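You operate a simulated robot arm through the tools that you are given. There is no shell and no other tool. Be economical: measure what you need, move in short steps, check, and stop when the job is done.

You are at the controls of a simulated two-armed robot. One attempt, no reset.

## Task
Take the measuring glass with teal band and leave it on top of the teal box marked fittings. Then put the white tub with green lid on the bench area marked inspection. Then close the drawer marked rings. Then put the grey cup with white band on the counter by the drip basin away on the top of the short trials table. Then fetch the blue cup marked sound and set it on the blue shelf below checking. Then stack the box labelled "valve seals" from the bench area marked checking on top of the box that says "door seals". Then take the box marked air filter and leave it on the shelf marked oil. The order counts. Set down upright: measuring glass with teal band, white tub with green lid, box marked air filter.

The check looks at the end state, three seconds after you hand in, the way a careful person would. Anything else that was tipped, shoved, dropped, spilled or broken makes it a failure. A push-on lid holds only when it is set on centred and level and pressed home; a screw cap is set on level and turned clockwise until tight.

## Robot
Two 6-joint arms with two-finger parallel grippers on one trunk, on a base that drives. Base frame: it is fixed to the floor where the robot stands at the start and does not move with it; the origin is under the middle of the robot, x ahead of it, y to its left, z up; the surface under the hand at the start is at about z = 860. Units: mm, degrees, N and s.
The left shoulder is at the start at [-77, 177, 832], the right one opposite. With the tool pointing down near the work surface each hand reaches from about 100 to 720 mm from the robot's upright axis, wherever it stands, measured 20 degrees to its own side. Places, roughly: bench area marked inspection [3400, 2800, 900]; blue cup marked sound [500, 2250, 1000]; blue shelf below checking [1100, 2500, 300]; box marked air filter [750, 2750, 1000]; box marked door seals, box marked fuel filter, box [1000, 2500, 1000]; drawer marked rings [-400, 900, 800]; grey cup with white band (8x7x7 cm) [-700, 1200, 900]; measuring glass with teal band [500, 250, 1000]; shelf marked oil [-800, 1300, 500]; teal box marked fittings [500, 0, 1000]; top of the short trials table [7500, 6400, 900]; white tub with green lid (8x8x9 cm) [700, -100, 900]. Payload 1.57 kg a hand.
The tool frame of a hand sits at the grasp point between the pads (the TCP): z along the fingers, y along the line on which they close. The tips reach 30 mm beyond it. The gripper opens to 80 mm. The fingers are 17 mm wide and 12 mm thick; the gripper's body (40 by 82 mm) begins 80 mm behind the TCP.
Orientation is that of the tool frame in the base frame, as [roll, pitch, yaw] about the fixed x, y, z axes, in that order (R = Rz(yaw) Ry(pitch) Rx(roll)). With the fingers straight down and closing along the base's y, the tool's x points along the base's -x, its y along +y and its z along -z.

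## Interface
- The arms move only by the tool apply_moves. It takes "left_commands", "right_commands" or both (then of equal length, played together; a hand with none holds still); each is a list that holds one entry, the list of rows, each a list of 6 numbers: the shift along the tool's x, y, z in units of 20 mm (1.0 is 20 mm), then the turn, a rotation vector about the tool's x, y, z in units of 8 degrees (1.0 is 8 degrees). In form: [[[tx, ty, tz, ax, ay, az], ...]]. A call has 1 to 20 rows; each row shifts and turns the commanded pose from where the row before left it, along the tool's axes as they then stand. "left_grip" and "right_grip" are, for a hand that has rows, the gripper command, from -1 (fully open) to 1 (shut), values between in proportion, set as the call begins (left out, the last holds). A call with a number of a shift or a turn outside -1 to 1 is refused whole. Each row takes 0.2 s and may step no farther than 50 mm and 8.6 degrees from the row before; otherwise, or with a gripper value out of range, the whole call is refused. A pose out of reach is approached as far as the arm can. The call stops where the force on the tool passes 40 N (or 10 N more than at its start, if that is more) or the arm is blocked; 0.2 s more then pass. Each finger travels about 72 mm/s and halts on what it meets, pressing with about 32 N; the grip force reading is that of the motor and also rises with nothing between the fingers. The clock runs only during rows and for 0.2 s after the last one: add rows that do not move to give the fingers time. The reply holds the time, the measured pose of the TCP, the force on the tool along the base axes, the opening and the grip force, in the units named above and with some noise, with the torque about the TCP (base axes, N m) and any sound that the robot's microphone picked up.
- Cameras (640 x 400 px; columns grow to the right, rows downward): "scene" is now at [-6.2, 69.2, 1555.2]; the picture's right is [0.90, -0.44, 0.00], its down [-0.33, -0.67, -0.67] and it looks along [0.29, 0.60, -0.75] (base axes); focal length 214 px, centre (320, 200). "left" rides on the left gripper at [72, 7, -122] in its tool frame; the picture's right is [-0.09, 1.00, 0.00], its down [-0.84, -0.08, -0.54] and it looks along [-0.54, -0.05, 0.84] (tool axes); focal length 238 px, centre (320, 200). "right" rides on the right gripper at [72, -7, -122] in its tool frame; the picture's right is [0.09, 1.00, 0.00], its down [-0.84, 0.08, -0.54] and it looks along [-0.54, 0.05, 0.84] (tool axes); focal length 238 px, centre (320, 200). There is no depth. A picture from a camera that has moved, and an enlarged one, comes with that camera's place and axes in the base frame and with its lens.
- grab_frame(camera): a new picture of that camera. No time passes.
- slide_trunk(by): slides the trunk up (or, below 0, down) by that many mm; the arms and the scene camera ride with it, the base frame stays. It gives what a move gives, with no picture.
- drive_base(legs): drives the robot by 1 to 6 legs, each [ahead, left, turn to the left] in mm, mm and degrees, along the robot's own axes; the way and the turn of a leg run together, so that a leg with both is an arc; at most 1500 mm and 180 degrees a leg. The arms and the cameras ride along, it lands a little off, and it stops where it bumps. It gives what a move gives.
- aim_head(pan, tilt): turns the head with the scene camera to pan (to the left, within 143 degrees either way) and tilt (down, from -29 to 69), counted from straight ahead of the robot. It gives what a move gives.
- close_up(camera, box): a new picture of the part [left, top, right, bottom] of that camera's present view, enlarged. No time passes.
- finish_job(): hands the job in; it is judged then, once.

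Go step by step. Nothing tells you exact positions but the pictures and the camera data: compare them with the known pose of the tool, close in by small moves and look again before you grip or let go. The budget is 196 turns and 184 pictures, counting those below and the enlarged ones. Unless the task says otherwise, let go and move clear before handing in, and close with one line.

The tools are called after "Request:" by a JSON object that holds its "op" and its "data". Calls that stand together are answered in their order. apply_moves: Moves the arms, as the interface text tells. Its arguments: {"type":"object","properties":{"left_commands":{"type":"array"},"left_grip":{"type":"number"},"right_commands":{"type":"array"},"right_grip":{"type":"number"}},"required":[]} The other tools are called the same way: slide_trunk (by) slides the trunk up or down; drive_base (legs) drives the base; aim_head (pan, tilt) turns the head that bears the scene camera; grab_frame (camera) takes a picture; close_up (camera, box) takes an enlarged picture of a part of a camera's view; finish_job () hands the job in.

At the start:

```text
t: 0.0
left_position: [374.1, 435.4, 1223.6]
left_tool_rot: [180.0, 0.0, 179.9]
left_contact_force: [1.1, -0.1, -0.5]
left_torque: [-0.04, -0.02, 0.01]
left_opening: 79.9
left_gripper_force: 0.0
right_position: [476.6, 31.6, 1159.2]
right_tool_rot: [180.0, 0.0, -179.9]
right_contact_force: [0.2, -0.3, 0.6]
right_torque: [-0.03, 0.02, 0.02]
right_opening: 79.8
right_gripper_force: 0.0
trunk travel left (down, up): [-275.0, 53.0]
robot x, y, heading: [-1.3, 0.1, 0.2]
head pan, tilt: [63.8, 48.3]
```

scene: 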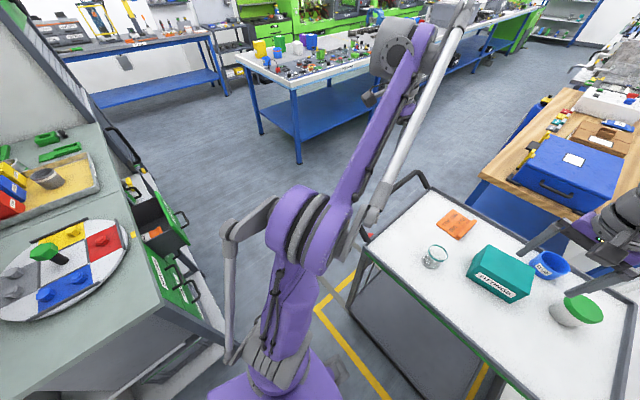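
right: 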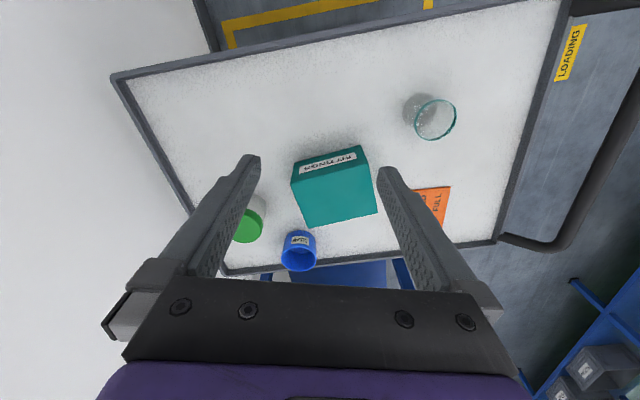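
left: 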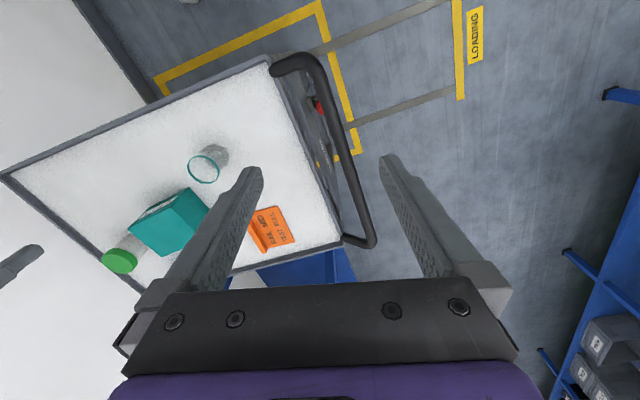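

The trolley with the measuring glass, the teal box, a cup and the white tub is in front of me. I'll look straight at it first.

Request:
{"op": "aim_head", "data": {"pan": 0, "tilt": 50}}

Request:
{"op": "grab_frame", "data": {"camera": "scene"}}

Request:
{"op": "close_up", "data": {"camera": "right", "box": [220, 60, 480, 280]}}

```text
t: 1.3
left_position: [371.9, 436.1, 1223.5]
left_tool_rot: [-180.0, 0.1, 180.0]
left_contact_force: [0.0, 0.4, -0.3]
left_torque: [0.0, -0.02, 0.04]
left_opening: 79.9
left_gripper_force: 0.1
right_position: [476.0, 30.8, 1159.2]
right_tool_rot: [180.0, 0.0, 180.0]
right_contact_force: [-0.5, 0.0, 0.1]
right_torque: [0.03, 0.06, -0.01]
right_opening: 80.2
right_gripper_force: 0.0
trunk travel left (down, up): [-275.0, 53.0]
robot x, y, heading: [-2.8, 0.3, -0.2]
head pan, tilt: [0.0, 50.0]
```

```text
180 pictures are left
camera scene: at [36.0, -1.1, 1552.9], right [0.0, -1.0, 0.0], down [-0.77, 0.0, -0.64], along [0.64, 0.0, -0.77], focal length 214 px, centre (320, 200)
```

scene: 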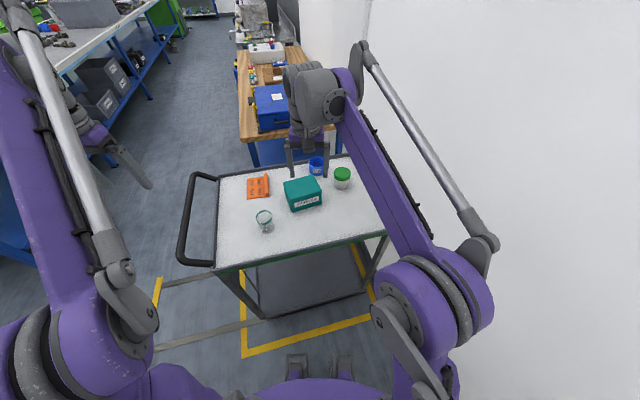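

```text
1.82 times, centred on (350, 170) of right
camera zoom: at [404.3, 24.0, 1282.6], right [-0.09, 1.0, 0.0], down [0.84, 0.08, 0.54], along [0.54, 0.05, -0.84], focal length 433 px, centre (266, 254)
```

zoom: 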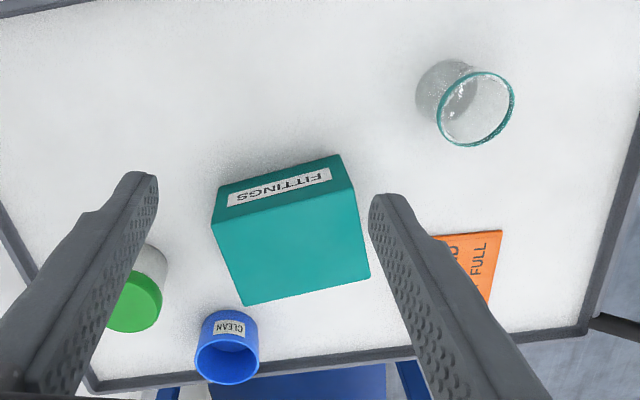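

The glass stands at about (477, 200) and is about 70 mm tall. The teal box top is centred near (621, 72) at z 936, and the tub is at (685, -85). I'll bring the right hand above the glass.

Request:
{"op": "apply_moves", "data": {"right_commands": [[[0, 0.94, 0.8, 0, 0, 0], [0, 0.94, 0.8, 0, 0, 0], [0, 0.94, 0.8, 0, 0, 0], [0, 0.94, 0.8, 0, 0, 0], [0, 0.94, 0.8, 0, 0, 0], [0, 0.94, 0.8, 0, 0, 0], [0, 0.94, 0.8, 0, 0, 0], [0, 0.94, 0.8, 0, 0, 0], [0, 0.94, 0.8, 0, 0, 0]]], "right_grip": -1}}

Request:
{"op": "grab_frame", "data": {"camera": "right"}}

Request:
{"op": "grab_frame", "data": {"camera": "scene"}}

```text
t: 3.3
left_position: [373.1, 435.6, 1223.7]
left_tool_rot: [-180.0, 0.0, 180.0]
left_contact_force: [0.3, 0.2, 0.4]
left_torque: [-0.04, -0.02, 0.02]
left_opening: 79.9
left_gripper_force: 0.0
right_position: [477.3, 199.8, 1016.0]
right_tool_rot: [-180.0, -0.1, -180.0]
right_contact_force: [0.6, 1.1, 0.4]
right_torque: [-0.04, -0.01, 0.01]
right_opening: 79.8
right_gripper_force: 0.1
trunk travel left (down, up): [-275.0, 53.0]
robot x, y, heading: [3.6, 4.9, 0.1]
head pan, tilt: [0.0, 50.0]
```

```text
178 pictures are left
camera right: at [405.1, 192.8, 1138.8], right [-0.09, 1.0, 0.0], down [0.84, 0.08, 0.54], along [0.54, 0.05, -0.84], focal length 238 px, centre (320, 200)
```

right: 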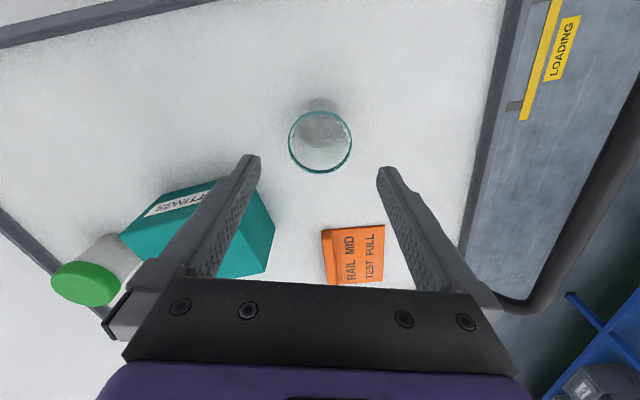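

```text
177 pictures are left
camera scene: at [36.3, -0.5, 1552.9], right [0.0, -1.0, 0.0], down [-0.77, 0.0, -0.64], along [0.64, 0.0, -0.77], focal length 214 px, centre (320, 200)
```

scene: 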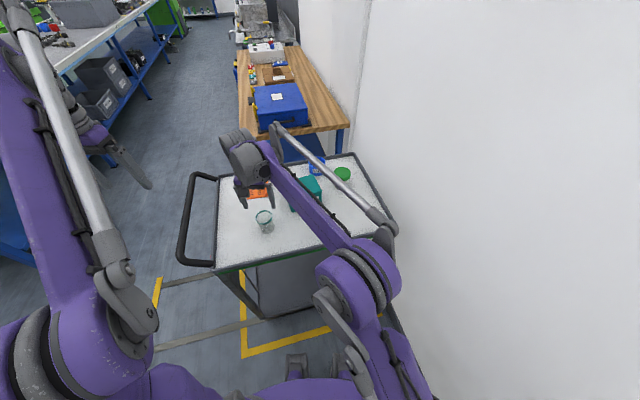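

The hand is centred over the glass, so I'll go down and grip.

Request:
{"op": "apply_moves", "data": {"right_commands": [[[0, 0, 0.98, 0, 0, 0], [0, 0, 0.98, 0, 0, 0], [0, 0, 0.98, 0, 0, 0], [0, 0, 0.98, 0, 0, 0], [0, 0, 0.98, 0, 0, 0], [0, 0, 0.98, 0, 0, 0]]]}}

Request:
{"op": "apply_moves", "data": {"right_commands": [[[0, 0, 0, 0, 0, 0], [0, 0, 0, 0, 0, 0], [0, 0, 0, 0, 0, 0], [0, 0, 0, 0, 0, 0]]], "right_grip": 1}}

Request:
{"op": "grab_frame", "data": {"camera": "right"}}

```text
t: 4.7
left_position: [373.3, 435.7, 1223.0]
left_tool_rot: [180.0, 0.0, -180.0]
left_contact_force: [1.0, -0.1, 0.7]
left_torque: [0.01, 0.0, 0.0]
left_opening: 79.9
left_gripper_force: 0.1
right_position: [475.8, 201.0, 898.0]
right_tool_rot: [-180.0, 0.1, -180.0]
right_contact_force: [0.0, 0.3, -0.3]
right_torque: [-0.04, 0.0, 0.0]
right_opening: 79.8
right_gripper_force: 0.1
trunk travel left (down, up): [-275.0, 53.0]
robot x, y, heading: [-2.9, -3.6, 0.1]
head pan, tilt: [0.0, 50.0]
```

```text
t: 5.7
left_position: [371.9, 435.6, 1223.6]
left_tool_rot: [-180.0, 0.0, -179.9]
left_contact_force: [-0.4, -0.8, -0.1]
left_torque: [0.03, -0.04, 0.0]
left_opening: 79.9
left_gripper_force: 0.0
right_position: [477.6, 200.6, 897.7]
right_tool_rot: [180.0, 0.0, -180.0]
right_contact_force: [-0.3, 0.1, 0.1]
right_torque: [0.01, -0.01, -0.02]
right_opening: 59.3
right_gripper_force: 32.4
trunk travel left (down, up): [-275.0, 53.0]
robot x, y, heading: [-0.5, 2.1, 0.2]
head pan, tilt: [0.0, 50.0]
```

```text
176 pictures are left
camera right: at [404.3, 193.3, 1020.9], right [-0.09, 1.0, 0.0], down [0.84, 0.08, 0.54], along [0.54, 0.05, -0.84], focal length 238 px, centre (320, 200)
```

right: 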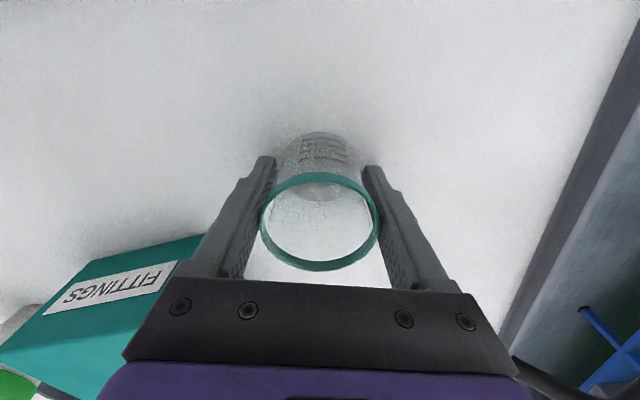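

Gripped at 59 mm. I'll lift it and carry it over the teal box.

Request:
{"op": "apply_moves", "data": {"right_commands": [[[0, 0, -0.92, 0, 0, 0], [0, 0, -0.92, 0, 0, 0], [0, 0, -0.92, 0, 0, 0], [0, 0, -0.92, 0, 0, 0], [0, 0, -0.92, 0, 0, 0], [0, 0, -0.92, 0, 0, 0], [0, 0, -0.92, 0, 0, 0], [-0.9, -0.8, 0, 0, 0, 0], [-0.9, -0.8, 0, 0, 0, 0], [-0.9, -0.8, 0, 0, 0, 0], [-0.9, -0.8, 0, 0, 0, 0], [-0.9, -0.8, 0, 0, 0, 0], [-0.9, -0.8, 0, 0, 0, 0], [-0.9, -0.8, 0, 0, 0, 0], [-0.9, -0.8, 0, 0, 0, 0]]]}}

Request:
{"op": "grab_frame", "data": {"camera": "right"}}

Request:
{"op": "close_up", "data": {"camera": "scene", "box": [220, 120, 400, 250]}}

```text
t: 8.9
left_position: [373.3, 434.3, 1222.2]
left_tool_rot: [-180.0, 0.1, -180.0]
left_contact_force: [0.1, 0.2, -0.4]
left_torque: [-0.04, 0.03, 0.03]
left_opening: 80.2
left_gripper_force: 0.0
right_position: [599.0, 76.1, 1020.3]
right_tool_rot: [179.9, 0.0, 179.9]
right_contact_force: [-0.1, 0.3, -1.0]
right_torque: [0.01, 0.03, -0.02]
right_opening: 59.0
right_gripper_force: 32.3
right hand out of reach, approached as far as the arm can: row 14, 15
trunk travel left (down, up): [-275.0, 53.0]
robot x, y, heading: [2.2, -0.3, 0.1]
head pan, tilt: [0.0, 50.0]
```

```text
175 pictures are left
camera right: at [527.3, 68.2, 1143.0], right [-0.09, 1.0, 0.0], down [0.84, 0.08, 0.54], along [0.54, 0.05, -0.84], focal length 238 px, centre (320, 200)
```

right: 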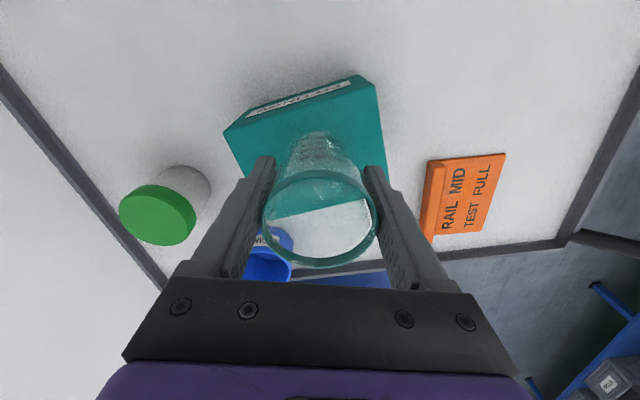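

```text
3.08 times, centred on (310, 185) of scene
camera zoom: at [37.1, -2.3, 1552.8], right [0.0, -1.0, 0.0], down [-0.77, 0.0, -0.64], along [0.64, 0.0, -0.77], focal length 660 px, centre (351, 246)
```

zoom: 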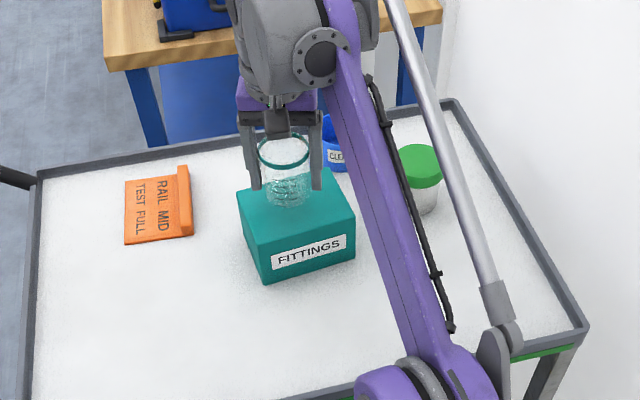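

The reach falls short by about 17 mm. I'll drive ahead a little, which the tub needs too.

Request:
{"op": "drive_base", "data": {"legs": [[70, 0, 0]]}}

```text
t: 10.0
left_position: [443.4, 435.2, 1223.3]
left_tool_rot: [180.0, 0.0, -180.0]
left_contact_force: [-0.1, -0.9, 0.5]
left_torque: [-0.01, 0.03, -0.04]
left_opening: 79.9
left_gripper_force: 0.0
right_position: [668.9, 76.0, 1020.4]
right_tool_rot: [180.0, 0.0, -179.9]
right_contact_force: [0.3, -0.7, -0.1]
right_torque: [-0.03, 0.07, -0.02]
right_opening: 59.3
right_gripper_force: 32.3
trunk travel left (down, up): [-275.0, 53.0]
robot x, y, heading: [70.7, 0.5, -0.2]
head pan, tilt: [0.0, 50.0]
```

Request:
{"op": "apply_moves", "data": {"right_commands": [[[0.88, -0.1, 0, 0, 0, 0], [0.88, -0.1, 0, 0, 0, 0], [0.88, -0.1, 0, 0, 0, 0], [0, 0, 0, 0, 0, 0]]]}}

Request:
{"op": "grab_frame", "data": {"camera": "right"}}

Request:
{"op": "close_up", "data": {"camera": "scene", "box": [220, 120, 400, 250]}}

```text
t: 11.0
left_position: [443.1, 435.9, 1223.9]
left_tool_rot: [-180.0, 0.0, 180.0]
left_contact_force: [-0.5, 0.7, 0.5]
left_torque: [0.04, -0.03, 0.01]
left_opening: 80.0
left_gripper_force: 0.0
right_position: [614.5, 70.5, 1020.8]
right_tool_rot: [179.9, -0.1, -180.0]
right_contact_force: [-0.9, 0.6, -0.9]
right_torque: [0.0, -0.02, 0.03]
right_opening: 59.2
right_gripper_force: 32.0
trunk travel left (down, up): [-275.0, 53.0]
robot x, y, heading: [69.6, -2.2, 0.0]
head pan, tilt: [0.0, 50.0]
```

```text
173 pictures are left
camera right: at [542.3, 63.2, 1142.8], right [-0.09, 1.0, 0.0], down [0.84, 0.08, 0.54], along [0.54, 0.05, -0.84], focal length 238 px, centre (320, 200)
```

right: 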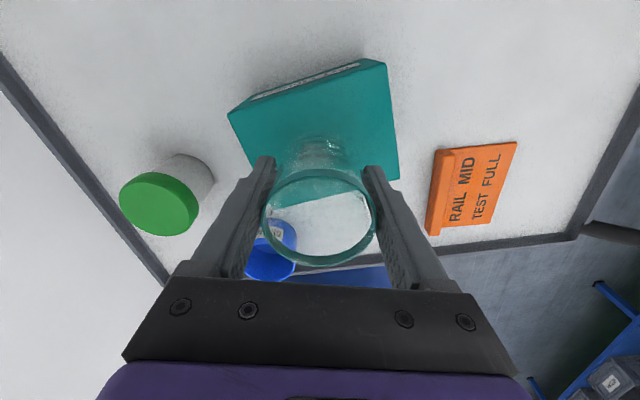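

```text
3.08 times, centred on (310, 185) of scene
camera zoom: at [106.2, -1.3, 1552.9], right [0.0, -1.0, 0.0], down [-0.77, 0.0, -0.64], along [0.64, 0.0, -0.77], focal length 660 px, centre (351, 246)
```

zoom: 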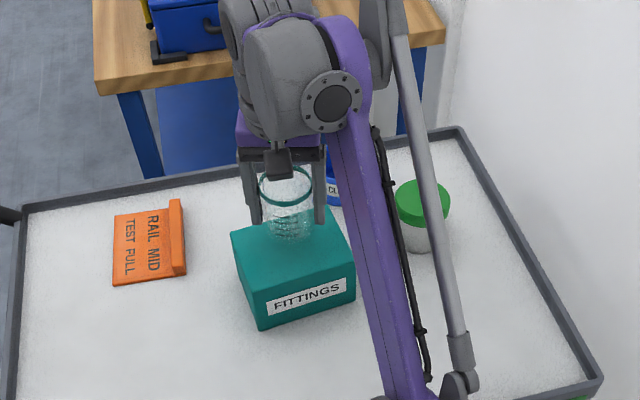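

Request:
{"op": "apply_moves", "data": {"right_commands": [[[0, 0, 0.7, 0, 0, 0], [0, 0, 0.7, 0, 0, 0], [0, 0, 0.5, 0, 0, 0], [0, 0, 0.15, 0, 0, 0], [0, 0, 0.1, 0, 0, 0]]]}}

Request:
{"op": "close_up", "data": {"camera": "scene", "box": [260, 160, 350, 230]}}

Request:
{"op": "grab_frame", "data": {"camera": "right"}}

```text
t: 12.2
left_position: [442.3, 435.2, 1223.3]
left_tool_rot: [180.0, 0.1, -180.0]
left_contact_force: [-0.5, -0.5, 0.0]
left_torque: [-0.02, -0.01, 0.0]
left_opening: 79.8
left_gripper_force: 0.1
right_position: [622.0, 71.1, 987.2]
right_tool_rot: [-180.0, 0.0, 180.0]
right_contact_force: [-0.7, 1.4, 2.0]
right_torque: [0.03, -0.04, 0.03]
right_opening: 59.2
right_gripper_force: 31.6
right hand out of reach, approached as far as the arm can: row 3, 5
trunk travel left (down, up): [-275.0, 53.0]
robot x, y, heading: [70.8, 2.0, -0.1]
head pan, tilt: [0.0, 50.0]
```

```text
5.71 times, centred on (305, 195) of scene
camera zoom: at [105.5, -1.3, 1552.9], right [0.0, -1.0, 0.0], down [-0.77, 0.0, -0.64], along [0.64, 0.0, -0.77], focal length 1226 px, centre (406, 229)
```

zoom: 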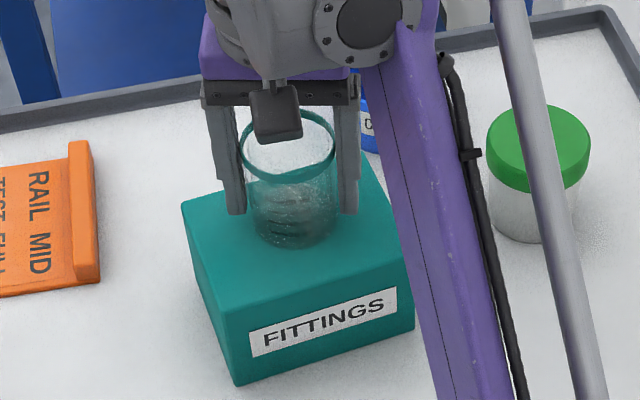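

```text
170 pictures are left
camera right: at [549.5, 64.1, 1110.2], right [-0.09, 1.0, 0.0], down [0.84, 0.08, 0.54], along [0.54, 0.05, -0.84], focal length 238 px, centre (320, 200)
```

right: 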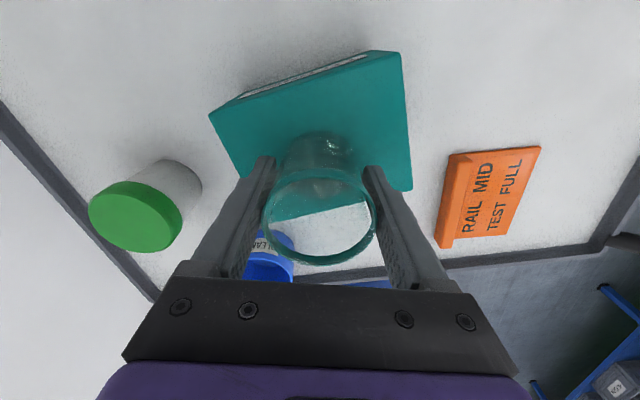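

Request:
{"op": "apply_moves", "data": {"right_commands": [[[0.5, 0.1, 0, 0, 0, 0], [0, 0, 0, 0, 0, 0]]]}}

```text
t: 12.8
left_position: [443.2, 434.9, 1223.1]
left_tool_rot: [180.0, 0.0, -180.0]
left_contact_force: [0.2, 0.9, 0.0]
left_torque: [0.01, 0.02, -0.03]
left_opening: 80.1
left_gripper_force: 0.0
right_position: [614.6, 75.9, 991.5]
right_tool_rot: [180.0, 0.0, -180.0]
right_contact_force: [-0.4, 0.5, -1.0]
right_torque: [0.0, 0.05, -0.03]
right_opening: 59.0
right_gripper_force: 32.2
right hand out of reach, approached as far as the arm can: row 1
trunk travel left (down, up): [-275.0, 53.0]
robot x, y, heading: [69.0, 1.3, 0.1]
head pan, tilt: [0.0, 50.0]
```

Request:
{"op": "apply_moves", "data": {"right_commands": [[[0, 0, 0.25, 0, 0, 0], [0, 0, 0.25, 0, 0, 0]]]}}

```text
t: 13.4
left_position: [441.9, 435.3, 1223.6]
left_tool_rot: [-179.9, 0.0, -179.9]
left_contact_force: [0.0, 0.8, -0.1]
left_torque: [-0.01, 0.01, 0.02]
left_opening: 79.9
left_gripper_force: 0.1
right_position: [619.3, 76.8, 987.3]
right_tool_rot: [179.9, 0.0, 179.9]
right_contact_force: [-1.5, -1.3, 4.6]
right_torque: [-0.08, 0.05, -0.01]
right_opening: 59.1
right_gripper_force: 31.7
right hand out of reach, approached as far as the arm can: row 1, 2
trunk travel left (down, up): [-275.0, 53.0]
robot x, y, heading: [72.0, 1.0, -0.2]
head pan, tilt: [0.0, 50.0]
```

Request:
{"op": "close_up", "data": {"camera": "scene", "box": [260, 160, 350, 230]}}

Request:
{"op": "aim_head", "data": {"pan": 0, "tilt": 66}}

Request:
{"op": "grab_frame", "data": {"camera": "scene"}}

```text
5.71 times, centred on (305, 195) of scene
camera zoom: at [104.9, -1.6, 1553.0], right [0.0, -1.0, 0.0], down [-0.77, 0.0, -0.64], along [0.64, 0.0, -0.77], focal length 1226 px, centre (406, 229)
```

zoom: 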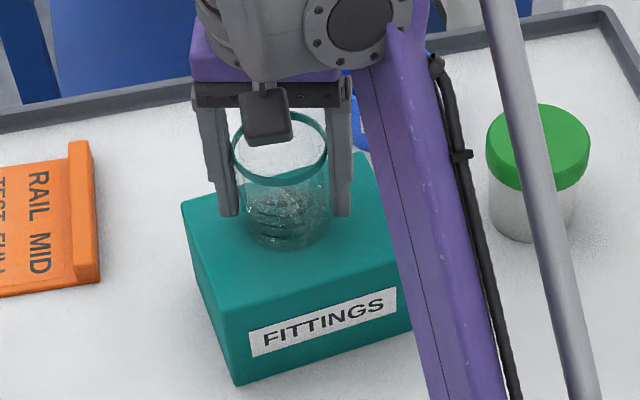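

```text
t: 14.2
left_position: [442.0, 436.1, 1224.2]
left_tool_rot: [180.0, 0.0, -180.0]
left_contact_force: [0.2, 0.4, 0.3]
left_torque: [0.02, -0.02, 0.02]
left_opening: 79.9
left_gripper_force: 0.2
right_position: [619.5, 77.6, 985.8]
right_tool_rot: [180.0, 0.1, -180.0]
right_contact_force: [-1.0, -1.1, 1.1]
right_torque: [0.0, -0.03, 0.03]
right_opening: 59.0
right_gripper_force: 31.9
trunk travel left (down, up): [-275.0, 53.0]
robot x, y, heading: [72.7, -2.2, -0.2]
head pan, tilt: [0.0, 66.0]
```

```text
168 pictures are left
camera scene: at [88.2, -1.3, 1533.7], right [0.0, -1.0, 0.0], down [-0.91, 0.0, -0.41], along [0.41, 0.0, -0.91], focal length 214 px, centre (320, 200)
```

scene: 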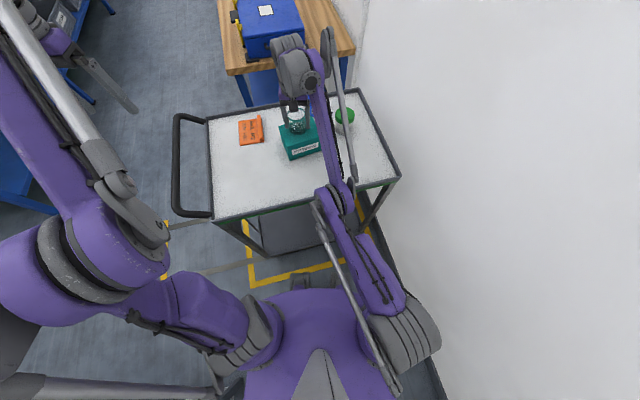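

Request:
{"op": "slide_trunk", "data": {"by": 50}}

Request:
{"op": "apply_moves", "data": {"right_commands": [[[0.1, -0.2, 0.75, 0, 0, 0], [0, 0, 0.75, 0, 0, 0], [0, 0, 0.5, 0, 0, 0]]]}}

```text
t: 15.1
left_position: [442.8, 435.0, 1273.9]
left_tool_rot: [-180.0, 0.0, 180.0]
left_contact_force: [-0.1, 0.0, -0.2]
left_torque: [0.02, 0.0, 0.0]
left_opening: 80.0
left_gripper_force: 0.0
right_position: [653.0, 76.9, 1082.0]
right_tool_rot: [180.0, 3.9, -179.9]
right_contact_force: [0.0, -0.1, 0.0]
right_torque: [0.01, -0.04, 0.03]
right_opening: 59.2
right_gripper_force: 32.1
trunk travel left (down, up): [-325.0, 3.0]
robot x, y, heading: [70.1, -2.5, 0.2]
head pan, tilt: [0.0, 66.0]
```

```text
t: 15.9
left_position: [443.7, 433.7, 1272.7]
left_tool_rot: [-180.0, 0.0, -180.0]
left_contact_force: [0.2, 0.3, -0.1]
left_torque: [-0.03, -0.03, 0.01]
left_opening: 79.5
left_gripper_force: 0.1
right_position: [672.8, 80.1, 1064.6]
right_tool_rot: [-179.9, 3.5, 179.8]
right_contact_force: [-1.0, 0.4, -1.0]
right_torque: [-0.04, -0.01, -0.01]
right_opening: 59.2
right_gripper_force: 31.8
right hand out of reach, approached as far as the arm can: row 1, 2, 3
trunk travel left (down, up): [-325.0, 3.0]
robot x, y, heading: [66.9, -0.6, 0.1]
head pan, tilt: [0.0, 66.0]
```

Request:
{"op": "apply_moves", "data": {"right_commands": [[[0.8, 0, 0, 0, 0, 0], [0.8, 0, 0, 0, 0, 0], [0, 0, 0, 0, 0, 0]]]}}

Request:
{"op": "grab_frame", "data": {"camera": "scene"}}

```text
t: 16.7
left_position: [443.0, 435.5, 1273.7]
left_tool_rot: [179.9, 0.0, -180.0]
left_contact_force: [0.3, 0.4, 0.2]
left_torque: [0.05, -0.01, 0.01]
left_opening: 80.3
left_gripper_force: 0.0
right_position: [652.8, 85.8, 1078.6]
right_tool_rot: [-180.0, 3.7, 180.0]
right_contact_force: [0.1, 0.2, -0.6]
right_torque: [0.0, 0.0, -0.03]
right_opening: 59.2
right_gripper_force: 32.3
right hand out of reach, approached as far as the arm can: row 1, 2
trunk travel left (down, up): [-325.0, 3.0]
robot x, y, heading: [74.8, -2.6, -0.0]
head pan, tilt: [0.0, 66.0]
```

```text
167 pictures are left
camera scene: at [86.3, -1.3, 1586.6], right [0.0, -1.0, 0.0], down [-0.91, 0.0, -0.41], along [0.41, 0.0, -0.91], focal length 214 px, centre (320, 200)
```

scene: 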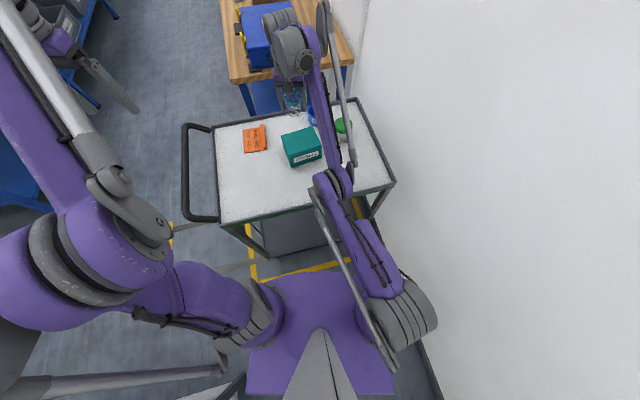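

The arm's elbow seems to be limited low over the trolley. I'll back off 45 mm so the arm is straighter, then reconsider.

Request:
{"op": "drive_base", "data": {"legs": [[-45, 0, 0]]}}

Request:
{"op": "apply_moves", "data": {"right_commands": [[[0, 0, 0.5, 0, 0, 0], [0, 0, 0.5, 0, 0, 0]]]}}

Request:
{"op": "grab_frame", "data": {"camera": "scene"}}

```text
t: 17.6
left_position: [402.1, 435.8, 1273.1]
left_tool_rot: [-179.9, -0.1, 179.9]
left_contact_force: [-0.2, -0.4, 0.2]
left_torque: [0.0, 0.02, 0.02]
left_opening: 79.8
left_gripper_force: 0.0
right_position: [612.0, 85.1, 1078.1]
right_tool_rot: [180.0, 3.6, 179.9]
right_contact_force: [-0.1, 0.5, -0.2]
right_torque: [-0.03, 0.0, 0.01]
right_opening: 59.2
right_gripper_force: 32.1
trunk travel left (down, up): [-325.0, 3.0]
robot x, y, heading: [29.3, -1.6, -0.2]
head pan, tilt: [0.0, 66.0]
```

```text
t: 18.2
left_position: [399.9, 434.7, 1273.0]
left_tool_rot: [-179.9, 0.0, 179.9]
left_contact_force: [-0.5, -0.2, -0.5]
left_torque: [0.03, -0.05, 0.01]
left_opening: 80.2
left_gripper_force: 0.1
right_position: [619.8, 89.3, 1068.3]
right_tool_rot: [-179.9, 3.7, 179.9]
right_contact_force: [0.3, 0.4, 0.1]
right_torque: [0.01, -0.03, 0.02]
right_opening: 59.0
right_gripper_force: 31.7
right hand out of reach, approached as far as the arm can: row 1, 2
trunk travel left (down, up): [-325.0, 3.0]
robot x, y, heading: [27.6, -0.3, -0.1]
head pan, tilt: [0.0, 66.0]
```

```text
166 pictures are left
camera scene: at [42.2, -1.2, 1586.7], right [0.0, -1.0, 0.0], down [-0.91, 0.0, -0.41], along [0.41, 0.0, -0.91], focal length 214 px, centre (320, 200)
```

scene: 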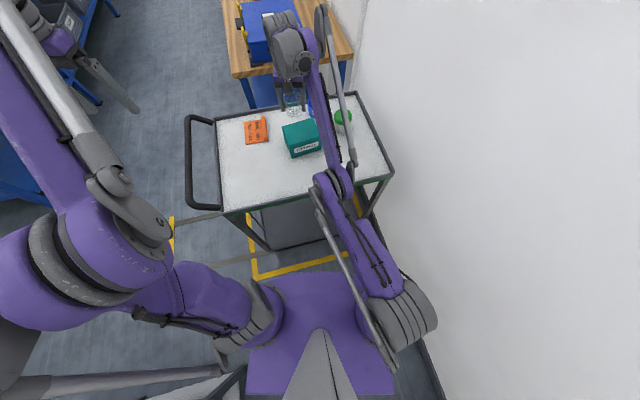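

Request:
{"op": "apply_moves", "data": {"right_commands": [[[1, -0.2, 0.2, 0, 0, 0], [1, -0.2, 0.2, 0, 0, 0], [1, -0.2, 0.2, 0, 0, 0], [1, -0.2, 0.2, 0, 0, 0], [1, -0.2, 0.2, 0, 0, 0], [1, -0.2, 0.2, 0, 0, 0]]]}}

```text
t: 19.6
left_position: [399.4, 435.9, 1272.6]
left_tool_rot: [-180.0, 0.0, 179.9]
left_contact_force: [0.1, -0.5, 0.0]
left_torque: [-0.02, 0.02, 0.03]
left_opening: 79.8
left_gripper_force: 0.0
right_position: [566.8, 91.2, 1105.3]
right_tool_rot: [-179.9, 3.7, 180.0]
right_contact_force: [0.6, -0.6, -0.7]
right_torque: [-0.02, 0.01, -0.03]
right_opening: 59.2
right_gripper_force: 32.1
right hand out of reach, approached as far as the arm can: row 1, 2, 3, 4, 5, 6
trunk travel left (down, up): [-325.0, 3.0]
robot x, y, heading: [27.2, -0.4, 0.1]
head pan, tilt: [0.0, 66.0]
```

Request:
{"op": "apply_moves", "data": {"right_commands": [[[0, 0, 0, 0, 0.46, 0], [0.5, 0, -0.5, 0, 0, 0], [0.5, 0, -0.5, 0, 0, 0], [1, 0, 0, 0, 0, 0], [1, 0, 0, 0, 0, 0], [1, 0, 0, 0, 0, 0]]]}}

Request:
{"op": "grab_frame", "data": {"camera": "scene"}}

```text
t: 21.0
left_position: [399.2, 435.0, 1273.4]
left_tool_rot: [179.9, 0.0, 179.9]
left_contact_force: [-0.2, -0.4, 0.7]
left_torque: [0.01, -0.01, 0.02]
left_opening: 79.9
left_gripper_force: 0.1
right_position: [536.3, 115.5, 1130.2]
right_tool_rot: [-179.8, -0.1, 180.0]
right_contact_force: [-0.1, -0.3, -0.2]
right_torque: [0.02, -0.03, 0.02]
right_opening: 59.1
right_gripper_force: 31.7
right hand out of reach, approached as far as the arm can: row 3, 4, 5, 6
trunk travel left (down, up): [-325.0, 3.0]
robot x, y, heading: [27.9, 1.3, -0.1]
head pan, tilt: [0.0, 66.0]
```

```text
165 pictures are left
camera scene: at [41.9, -0.8, 1586.6], right [0.0, -1.0, 0.0], down [-0.91, 0.0, -0.41], along [0.41, 0.0, -0.91], focal length 214 px, centre (320, 200)
```

scene: 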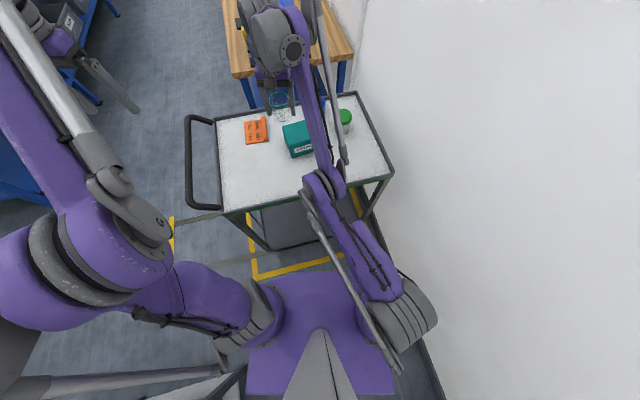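

The arm seems stuck around the straight-elbow pose. I'll push outward to straighten fully, then come in again.

Request:
{"op": "apply_moves", "data": {"right_commands": [[[-0.8, 0.35, -0.5, 0, 0, 0], [-0.8, 0.35, -0.5, 0, 0, 0], [-0.8, 0.35, -0.5, 0, 0, 0], [-0.8, 0.35, -0.5, 0, 0, 0], [0, 0, 0, 0, 0, 0]]]}}

Request:
{"op": "apply_moves", "data": {"right_commands": [[[0.8, -0.35, 0.5, 0, 0, 0], [0.8, -0.35, 0.5, 0, 0, 0], [0.8, -0.35, 0.5, 0, 0, 0], [0.8, -0.35, 0.5, 0, 0, 0], [0.8, -0.35, 0.5, 0, 0, 0]]]}}

```text
t: 22.2
left_position: [399.4, 434.6, 1273.7]
left_tool_rot: [180.0, 0.1, 180.0]
left_contact_force: [-1.0, 0.4, 0.7]
left_torque: [0.02, 0.01, -0.01]
left_opening: 80.1
left_gripper_force: 0.0
right_position: [588.4, 136.8, 1163.1]
right_tool_rot: [180.0, 0.1, 180.0]
right_contact_force: [0.4, -0.7, -0.5]
right_torque: [0.03, 0.01, 0.01]
right_opening: 59.5
right_gripper_force: 32.1
right hand out of reach, approached as far as the arm can: row 4
trunk travel left (down, up): [-325.0, 3.0]
robot x, y, heading: [29.6, 2.3, -0.1]
head pan, tilt: [0.0, 66.0]
```

```text
t: 23.4
left_position: [399.6, 435.2, 1272.6]
left_tool_rot: [-179.9, 0.1, 179.8]
left_contact_force: [0.0, 0.0, 0.5]
left_torque: [0.0, -0.03, 0.01]
left_opening: 79.9
left_gripper_force: 0.1
right_position: [538.3, 115.4, 1119.9]
right_tool_rot: [-179.9, 0.1, 179.9]
right_contact_force: [0.5, -1.1, -0.3]
right_torque: [0.0, 0.0, 0.03]
right_opening: 59.1
right_gripper_force: 31.6
right hand out of reach, approached as far as the arm can: row 4, 5
trunk travel left (down, up): [-325.0, 3.0]
robot x, y, heading: [25.5, 1.8, 0.1]
head pan, tilt: [0.0, 66.0]
```

Request:
{"op": "apply_moves", "data": {"right_commands": [[[-1, -0.5, 0, 0, 0, 0], [-1, -0.5, 0, 0, 0, 0], [-1, -0.5, 0, 0, 0, 0], [-1, -0.5, 0, 0, 0, 0], [-1, -0.5, 0, 0, 0, 0], [-1, -0.5, 0, 0, 0, 0], [-1, -0.5, 0, 0, 0, 0], [-1, -0.5, 0, 0, 0, 0]]]}}

Request:
{"op": "grab_frame", "data": {"camera": "scene"}}

Request:
{"op": "apply_moves", "data": {"right_commands": [[[1, 0.3, 0, 0, 0, 0], [1, 0.3, 0, 0, 0, 0], [1, 0.3, 0, 0, 0, 0], [1, 0.3, 0, 0, 0, 0], [1, 0.3, 0, 0, 0, 0], [1, 0.3, 0, 0, 0, 0], [1, 0.3, 0, 0, 0, 0]]]}}

Request:
{"op": "grab_frame", "data": {"camera": "scene"}}

```text
t: 25.2
left_position: [398.9, 435.1, 1272.6]
left_tool_rot: [179.9, 0.0, 179.9]
left_contact_force: [-0.8, -0.5, -0.7]
left_torque: [0.01, 0.01, 0.02]
left_opening: 80.0
left_gripper_force: 0.1
right_position: [664.3, 32.7, 1109.3]
right_tool_rot: [180.0, 0.1, 179.9]
right_contact_force: [-0.4, 0.6, -1.2]
right_torque: [0.03, 0.01, -0.02]
right_opening: 59.2
right_gripper_force: 32.3
right hand out of reach, approached as far as the arm can: row 6, 7, 8
trunk travel left (down, up): [-325.0, 3.0]
robot x, y, heading: [25.9, 4.1, -0.0]
head pan, tilt: [0.0, 66.0]
```

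```text
164 pictures are left
camera scene: at [42.5, -1.9, 1586.6], right [0.0, -1.0, 0.0], down [-0.91, 0.0, -0.41], along [0.41, 0.0, -0.91], focal length 214 px, centre (320, 200)
```

scene: 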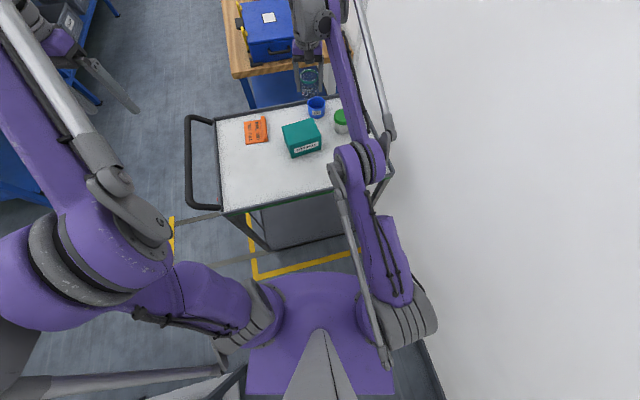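

```text
t: 26.8
left_position: [399.7, 435.2, 1273.0]
left_tool_rot: [-180.0, 0.0, 179.8]
left_contact_force: [-1.1, -0.8, 0.2]
left_torque: [-0.01, 0.01, -0.01]
left_opening: 79.6
left_gripper_force: 0.1
right_position: [559.5, 77.5, 1112.7]
right_tool_rot: [-179.9, 0.0, 180.0]
right_contact_force: [0.0, -0.3, -0.7]
right_torque: [0.01, 0.0, 0.01]
right_opening: 59.1
right_gripper_force: 32.1
right hand out of reach, approached as far as the arm can: row 6, 7
trunk travel left (down, up): [-325.0, 3.0]
robot x, y, heading: [25.0, 0.1, -0.4]
head pan, tilt: [0.0, 66.0]
```

```text
163 pictures are left
camera scene: at [42.1, -1.1, 1586.6], right [0.0, -1.0, 0.0], down [-0.91, 0.0, -0.41], along [0.41, 0.0, -0.91], focal length 214 px, centre (320, 200)
```

scene: 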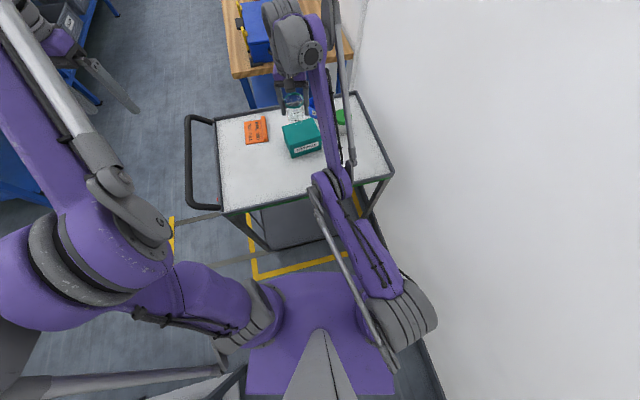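

I'll back off so this arm branch reaches the box nearly straight, then come down in a diagonal line.

Request:
{"op": "drive_base", "data": {"legs": [[-80, 0, 0]]}}

Request:
{"op": "apply_moves", "data": {"right_commands": [[[-0.7, 0, 0.7, 0, 0, 0], [-0.7, 0, 0.7, 0, 0, 0], [-0.7, 0, 0.7, 0, 0, 0], [-0.7, 0, 0.7, 0, 0, 0], [-0.7, 0, 0.7, 0, 0, 0]]]}}

```text
t: 27.8
left_position: [322.7, 435.9, 1274.1]
left_tool_rot: [-179.9, 0.0, 179.9]
left_contact_force: [-0.4, 0.7, 0.2]
left_torque: [-0.01, -0.01, 0.0]
left_opening: 80.0
left_gripper_force: 0.1
right_position: [482.1, 75.5, 1111.3]
right_tool_rot: [-179.9, 0.0, 179.8]
right_contact_force: [0.4, -1.0, -0.5]
right_torque: [-0.03, -0.01, 0.02]
right_opening: 59.3
right_gripper_force: 32.3
trunk travel left (down, up): [-325.0, 3.0]
robot x, y, heading: [-51.0, -4.4, 0.0]
head pan, tilt: [0.0, 66.0]
```

```text
t: 29.0
left_position: [321.0, 434.6, 1273.2]
left_tool_rot: [179.9, -0.1, 180.0]
left_contact_force: [-0.2, 0.1, 0.0]
left_torque: [-0.01, 0.0, 0.0]
left_opening: 79.9
left_gripper_force: 0.0
right_position: [554.6, 76.6, 1045.0]
right_tool_rot: [-180.0, -0.2, 179.8]
right_contact_force: [0.3, -0.1, -0.7]
right_torque: [-0.03, 0.02, 0.0]
right_opening: 59.2
right_gripper_force: 31.6
right hand out of reach, approached as far as the arm can: row 3
trunk travel left (down, up): [-325.0, 3.0]
robot x, y, heading: [-51.0, -2.1, -0.1]
head pan, tilt: [0.0, 66.0]
```

Request:
{"op": "apply_moves", "data": {"right_commands": [[[-0.7, -0.1, 0.7, 0, 0, 0], [-0.7, -0.1, 0.7, 0, 0, 0], [-0.7, 0, 0.7, 0, 0, 0], [-0.7, 0, 0.5, 0, 0, 0]]]}}

Request:
{"op": "grab_frame", "data": {"camera": "scene"}}

Request:
{"op": "grab_frame", "data": {"camera": "right"}}

```text
t: 30.0
left_position: [320.2, 435.2, 1274.3]
left_tool_rot: [179.9, 0.1, 179.9]
left_contact_force: [0.2, -0.6, 0.0]
left_torque: [0.01, -0.03, -0.03]
left_opening: 80.3
left_gripper_force: 0.0
right_position: [609.1, 72.3, 993.4]
right_tool_rot: [-180.0, 0.2, 179.9]
right_contact_force: [-0.6, 0.1, 6.2]
right_torque: [-0.02, -0.02, -0.01]
right_opening: 59.3
right_gripper_force: 31.3
trunk travel left (down, up): [-325.0, 3.0]
robot x, y, heading: [-49.7, 2.8, -0.3]
head pan, tilt: [0.0, 66.0]
```

```text
162 pictures are left
camera scene: at [-37.7, -1.3, 1586.8], right [0.0, -1.0, 0.0], down [-0.91, 0.0, -0.41], along [0.41, 0.0, -0.91], focal length 214 px, centre (320, 200)
```

scene: 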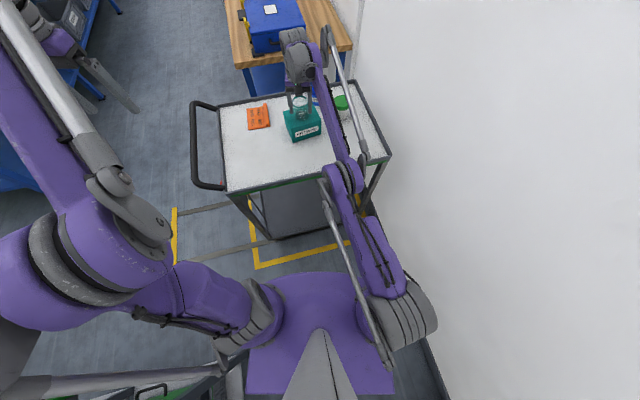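

```text
161 pictures are left
camera right: at [537.3, 65.1, 1117.0], right [-0.09, 1.0, 0.0], down [0.84, 0.08, 0.54], along [0.54, 0.05, -0.84], focal length 238 px, centre (320, 200)
```

right: 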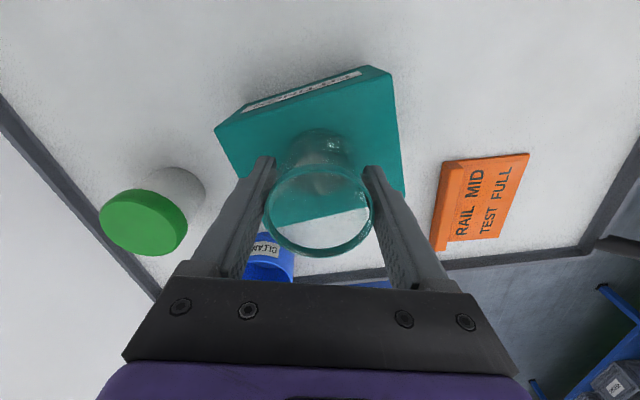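

Request:
{"op": "apply_moves", "data": {"right_commands": [[[-0.1, 0, 0.15, 0, 0, 0], [0, 0, 0, 0, 0, 0]]]}}

Request:
{"op": "close_up", "data": {"camera": "scene", "box": [270, 90, 340, 145]}}

```text
t: 30.6
left_position: [319.3, 435.0, 1274.4]
left_tool_rot: [-180.0, 0.0, 179.9]
left_contact_force: [0.9, 0.0, 0.4]
left_torque: [0.0, 0.01, 0.02]
left_opening: 80.3
left_gripper_force: 0.0
right_position: [610.2, 72.2, 992.6]
right_tool_rot: [-179.7, 0.0, 179.9]
right_contact_force: [-2.9, 2.1, 19.8]
right_torque: [-0.05, -0.01, -0.06]
right_opening: 59.1
right_gripper_force: 32.2
trunk travel left (down, up): [-325.0, 3.0]
robot x, y, heading: [-50.0, 2.0, -0.1]
head pan, tilt: [0.0, 66.0]
```

```text
7.27 times, centred on (305, 118) of scene
camera zoom: at [-39.3, -1.1, 1586.8], right [0.0, -1.0, 0.0], down [-0.91, 0.0, -0.41], along [0.41, 0.0, -0.91], focal length 1560 px, centre (429, 800)
```

zoom: 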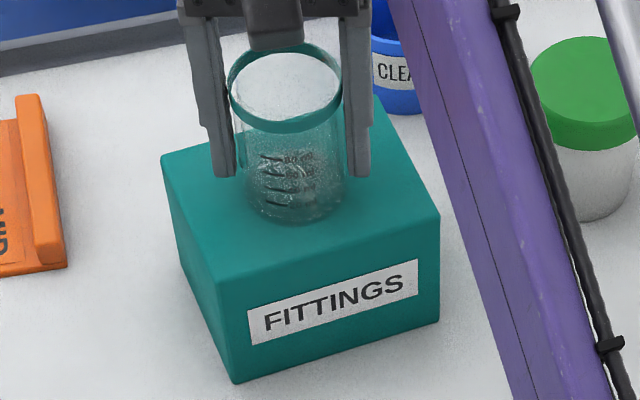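

The glass is standing on the box with about 20 N of press. I'll open and retreat back along the approach path, with the fingers sliding out past the sides of the glass.

Request:
{"op": "apply_moves", "data": {"right_commands": [[[0, 0, -0.08, 0, 0, 0], [0, 0, 0, 0, 0, 0], [0, 0, 0, 0, 0, 0]]], "right_grip": -1}}

Request:
{"op": "grab_frame", "data": {"camera": "right"}}

```text
t: 31.4
left_position: [321.9, 434.3, 1272.1]
left_tool_rot: [180.0, 0.0, 179.8]
left_contact_force: [-0.8, -0.1, 0.7]
left_torque: [0.01, 0.0, -0.03]
left_opening: 80.0
left_gripper_force: 0.0
right_position: [612.1, 72.7, 991.7]
right_tool_rot: [-179.9, 0.0, 179.9]
right_contact_force: [0.8, -0.1, -1.0]
right_torque: [-0.01, -0.02, -0.02]
right_opening: 80.0
right_gripper_force: 0.1
trunk travel left (down, up): [-325.0, 3.0]
robot x, y, heading: [-54.8, -0.2, -0.0]
head pan, tilt: [0.0, 66.0]
```

```text
159 pictures are left
camera right: at [539.6, 65.1, 1114.0], right [-0.09, 1.0, 0.0], down [0.84, 0.08, 0.54], along [0.54, 0.05, -0.84], focal length 238 px, centre (320, 200)
```

right: 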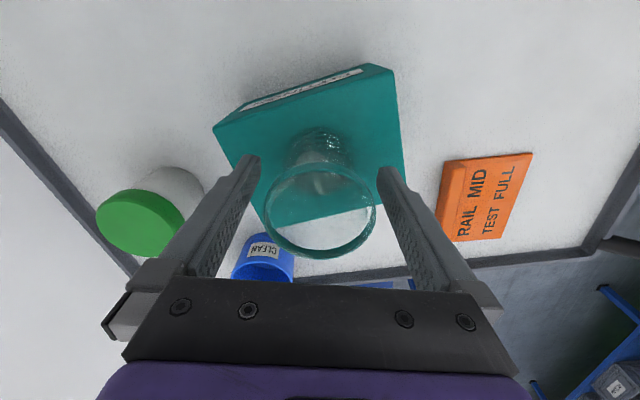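

Request:
{"op": "apply_moves", "data": {"right_commands": [[[0.7, 0, -0.7, 0, 0, 0], [0.7, 0, -0.7, 0, 0, 0], [0.7, 0, -0.7, 0, 0, 0], [0.7, 0, -0.7, 0, 0, 0], [0.7, 0, -0.7, 0, 0, 0], [0.7, 0, -0.7, 0, 0, 0], [0.7, 0, -0.7, 0, 0, 0]]]}}

Request:
{"op": "grab_frame", "data": {"camera": "scene"}}

```text
t: 33.0
left_position: [319.8, 435.2, 1272.9]
left_tool_rot: [-180.0, 0.0, 179.8]
left_contact_force: [0.3, -0.1, 0.8]
left_torque: [-0.02, 0.04, 0.0]
left_opening: 80.0
left_gripper_force: 0.2
right_position: [511.0, 73.9, 1088.8]
right_tool_rot: [-179.9, 0.0, 179.8]
right_contact_force: [0.0, 0.3, 0.2]
right_torque: [-0.01, 0.01, 0.0]
right_opening: 80.2
right_gripper_force: 0.1
trunk travel left (down, up): [-325.0, 3.0]
robot x, y, heading: [-52.4, -2.3, -0.0]
head pan, tilt: [0.0, 66.0]
```

```text
158 pictures are left
camera scene: at [-36.9, -1.1, 1586.6], right [0.0, -1.0, 0.0], down [-0.91, 0.0, -0.41], along [0.41, 0.0, -0.91], focal length 214 px, centre (320, 200)
```

scene: 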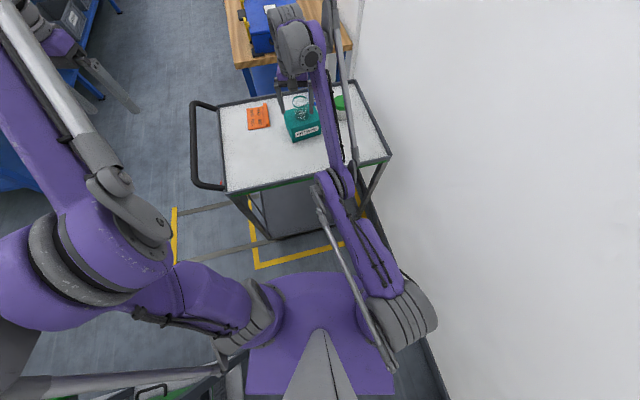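

The glass is on the box. Now I'll test whether this arm can still fold inwards.

Request:
{"op": "apply_moves", "data": {"right_commands": [[[0.5, -0.5, -1, 0, 0, 0], [0.5, -0.5, -1, 0, 0, 0], [1, -0.5, 0, 0, 0, 0], [1, -0.5, 0, 0, 0, 0], [1, -0.5, 0, 0, 0, 0], [1, -0.5, 0, 0, 0, 0], [1, -0.5, 0, 0, 0, 0]]]}}

Request:
{"op": "grab_frame", "data": {"camera": "scene"}}

```text
t: 34.6
left_position: [321.0, 434.9, 1273.4]
left_tool_rot: [180.0, 0.0, 179.9]
left_contact_force: [0.0, -0.5, -0.7]
left_torque: [0.0, 0.02, 0.0]
left_opening: 79.7
left_gripper_force: 0.1
right_position: [491.2, 45.3, 1139.9]
right_tool_rot: [-179.9, -0.1, 179.9]
right_contact_force: [-0.2, -0.6, -0.4]
right_torque: [0.02, 0.0, 0.01]
right_opening: 80.2
right_gripper_force: 0.0
right hand out of reach, approached as far as the arm can: row 3, 4, 5, 6, 7
trunk travel left (down, up): [-325.0, 3.0]
robot x, y, heading: [-55.4, -0.6, -0.1]
head pan, tilt: [0.0, 66.0]
```

```text
157 pictures are left
camera scene: at [-36.6, -1.3, 1586.6], right [0.0, -1.0, 0.0], down [-0.91, 0.0, -0.41], along [0.41, 0.0, -0.91], focal length 214 px, centre (320, 200)
```

scene: 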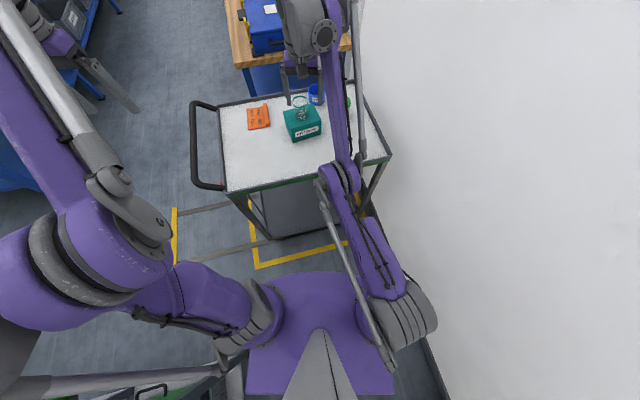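

Request:
{"op": "apply_moves", "data": {"right_commands": [[[-1, -0.8, 0, 0, 0, 0], [-1, -0.8, 0, 0, 0, 0], [-1, -0.8, 0, 0, 0, 0], [-1, -0.8, 0, 0, 0, 0], [-1, -0.8, 0, 0, 0, 0], [1, 0, 0, 0, 0, 0], [1, 0, 0, 0, 0, 0], [1, 0, 0, 0, 0, 0], [1, 0, 0, 0, 0, 0], [1, 0, 0, 0, 0, 0], [1, 0, 0, 0, 0, 0], [1, 0, 0, 0, 0, 0], [1, 0, 0, 0, 0, 0]]]}}

```text
t: 37.4
left_position: [320.4, 434.6, 1272.7]
left_tool_rot: [179.9, -0.1, -180.0]
left_contact_force: [0.5, -0.2, -0.6]
left_torque: [0.01, 0.0, -0.02]
left_opening: 80.2
left_gripper_force: 0.1
right_position: [510.0, -17.8, 1149.5]
right_tool_rot: [-179.9, -0.1, 179.9]
right_contact_force: [-0.6, 0.4, 0.1]
right_torque: [-0.02, 0.0, -0.03]
right_opening: 80.1
right_gripper_force: 0.1
right hand out of reach, approached as far as the arm can: row 5, 9, 10, 11, 12, 13
trunk travel left (down, up): [-325.0, 3.0]
robot x, y, heading: [-50.2, 2.5, -0.1]
head pan, tilt: [0.0, 66.0]
```

Request:
{"op": "apply_moves", "data": {"right_commands": [[[-1, 0.9, 0, 0, 0, 0], [-1, 0.9, 0, 0, 0, 0], [-1, 0.9, 0, 0, 0, 0], [-1, -0.9, 0, 0, 0, 0], [-1, -0.9, 0, 0, 0, 0], [-1, -0.9, 0.9, 0, 0, 0], [-1, -0.9, 0, 0, 0, 0], [-1, 0, -0.9, 0, 0, 0], [-1, 0, -0.9, 0, 0, 0], [1, 0, 0, 0, 0, 0], [1, 0, 0, 0, 0, 0], [1, 0, 0, 0, 0, 0], [1, 0, 0, 0, 0, 0], [1, 0, 0, 0, 0, 0], [1, 0, 0, 0, 0, 0], [1, 0, 0, 0, 0, 0], [1, 0, 0, 0, 0, 0]]]}}

Request:
{"op": "grab_frame", "data": {"camera": "scene"}}

```text
t: 41.0
left_position: [320.1, 435.3, 1274.1]
left_tool_rot: [180.0, 0.0, 179.9]
left_contact_force: [-0.1, 0.4, 0.0]
left_torque: [-0.06, -0.03, 0.01]
left_opening: 79.9
left_gripper_force: 0.1
right_position: [431.8, -30.5, 1131.5]
right_tool_rot: [-179.9, 0.0, 180.0]
right_contact_force: [0.6, 0.6, -0.3]
right_torque: [0.0, -0.04, 0.0]
right_opening: 80.1
right_gripper_force: 0.1
right hand out of reach, approached as far as the arm can: row 3, 4, 5, 6, 7, 8, 9
trunk travel left (down, up): [-325.0, 3.0]
robot x, y, heading: [-52.5, 3.8, -0.2]
head pan, tilt: [0.0, 66.0]
```

```text
156 pictures are left
camera scene: at [-37.3, -1.3, 1586.6], right [0.0, -1.0, 0.0], down [-0.91, 0.0, -0.41], along [0.41, 0.0, -0.91], focal length 214 px, centre (320, 200)
```

scene: 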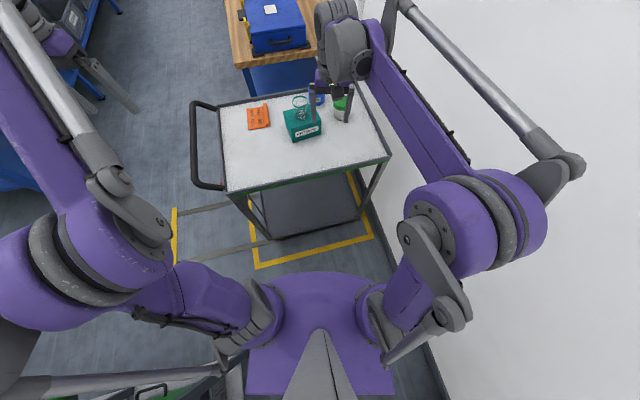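

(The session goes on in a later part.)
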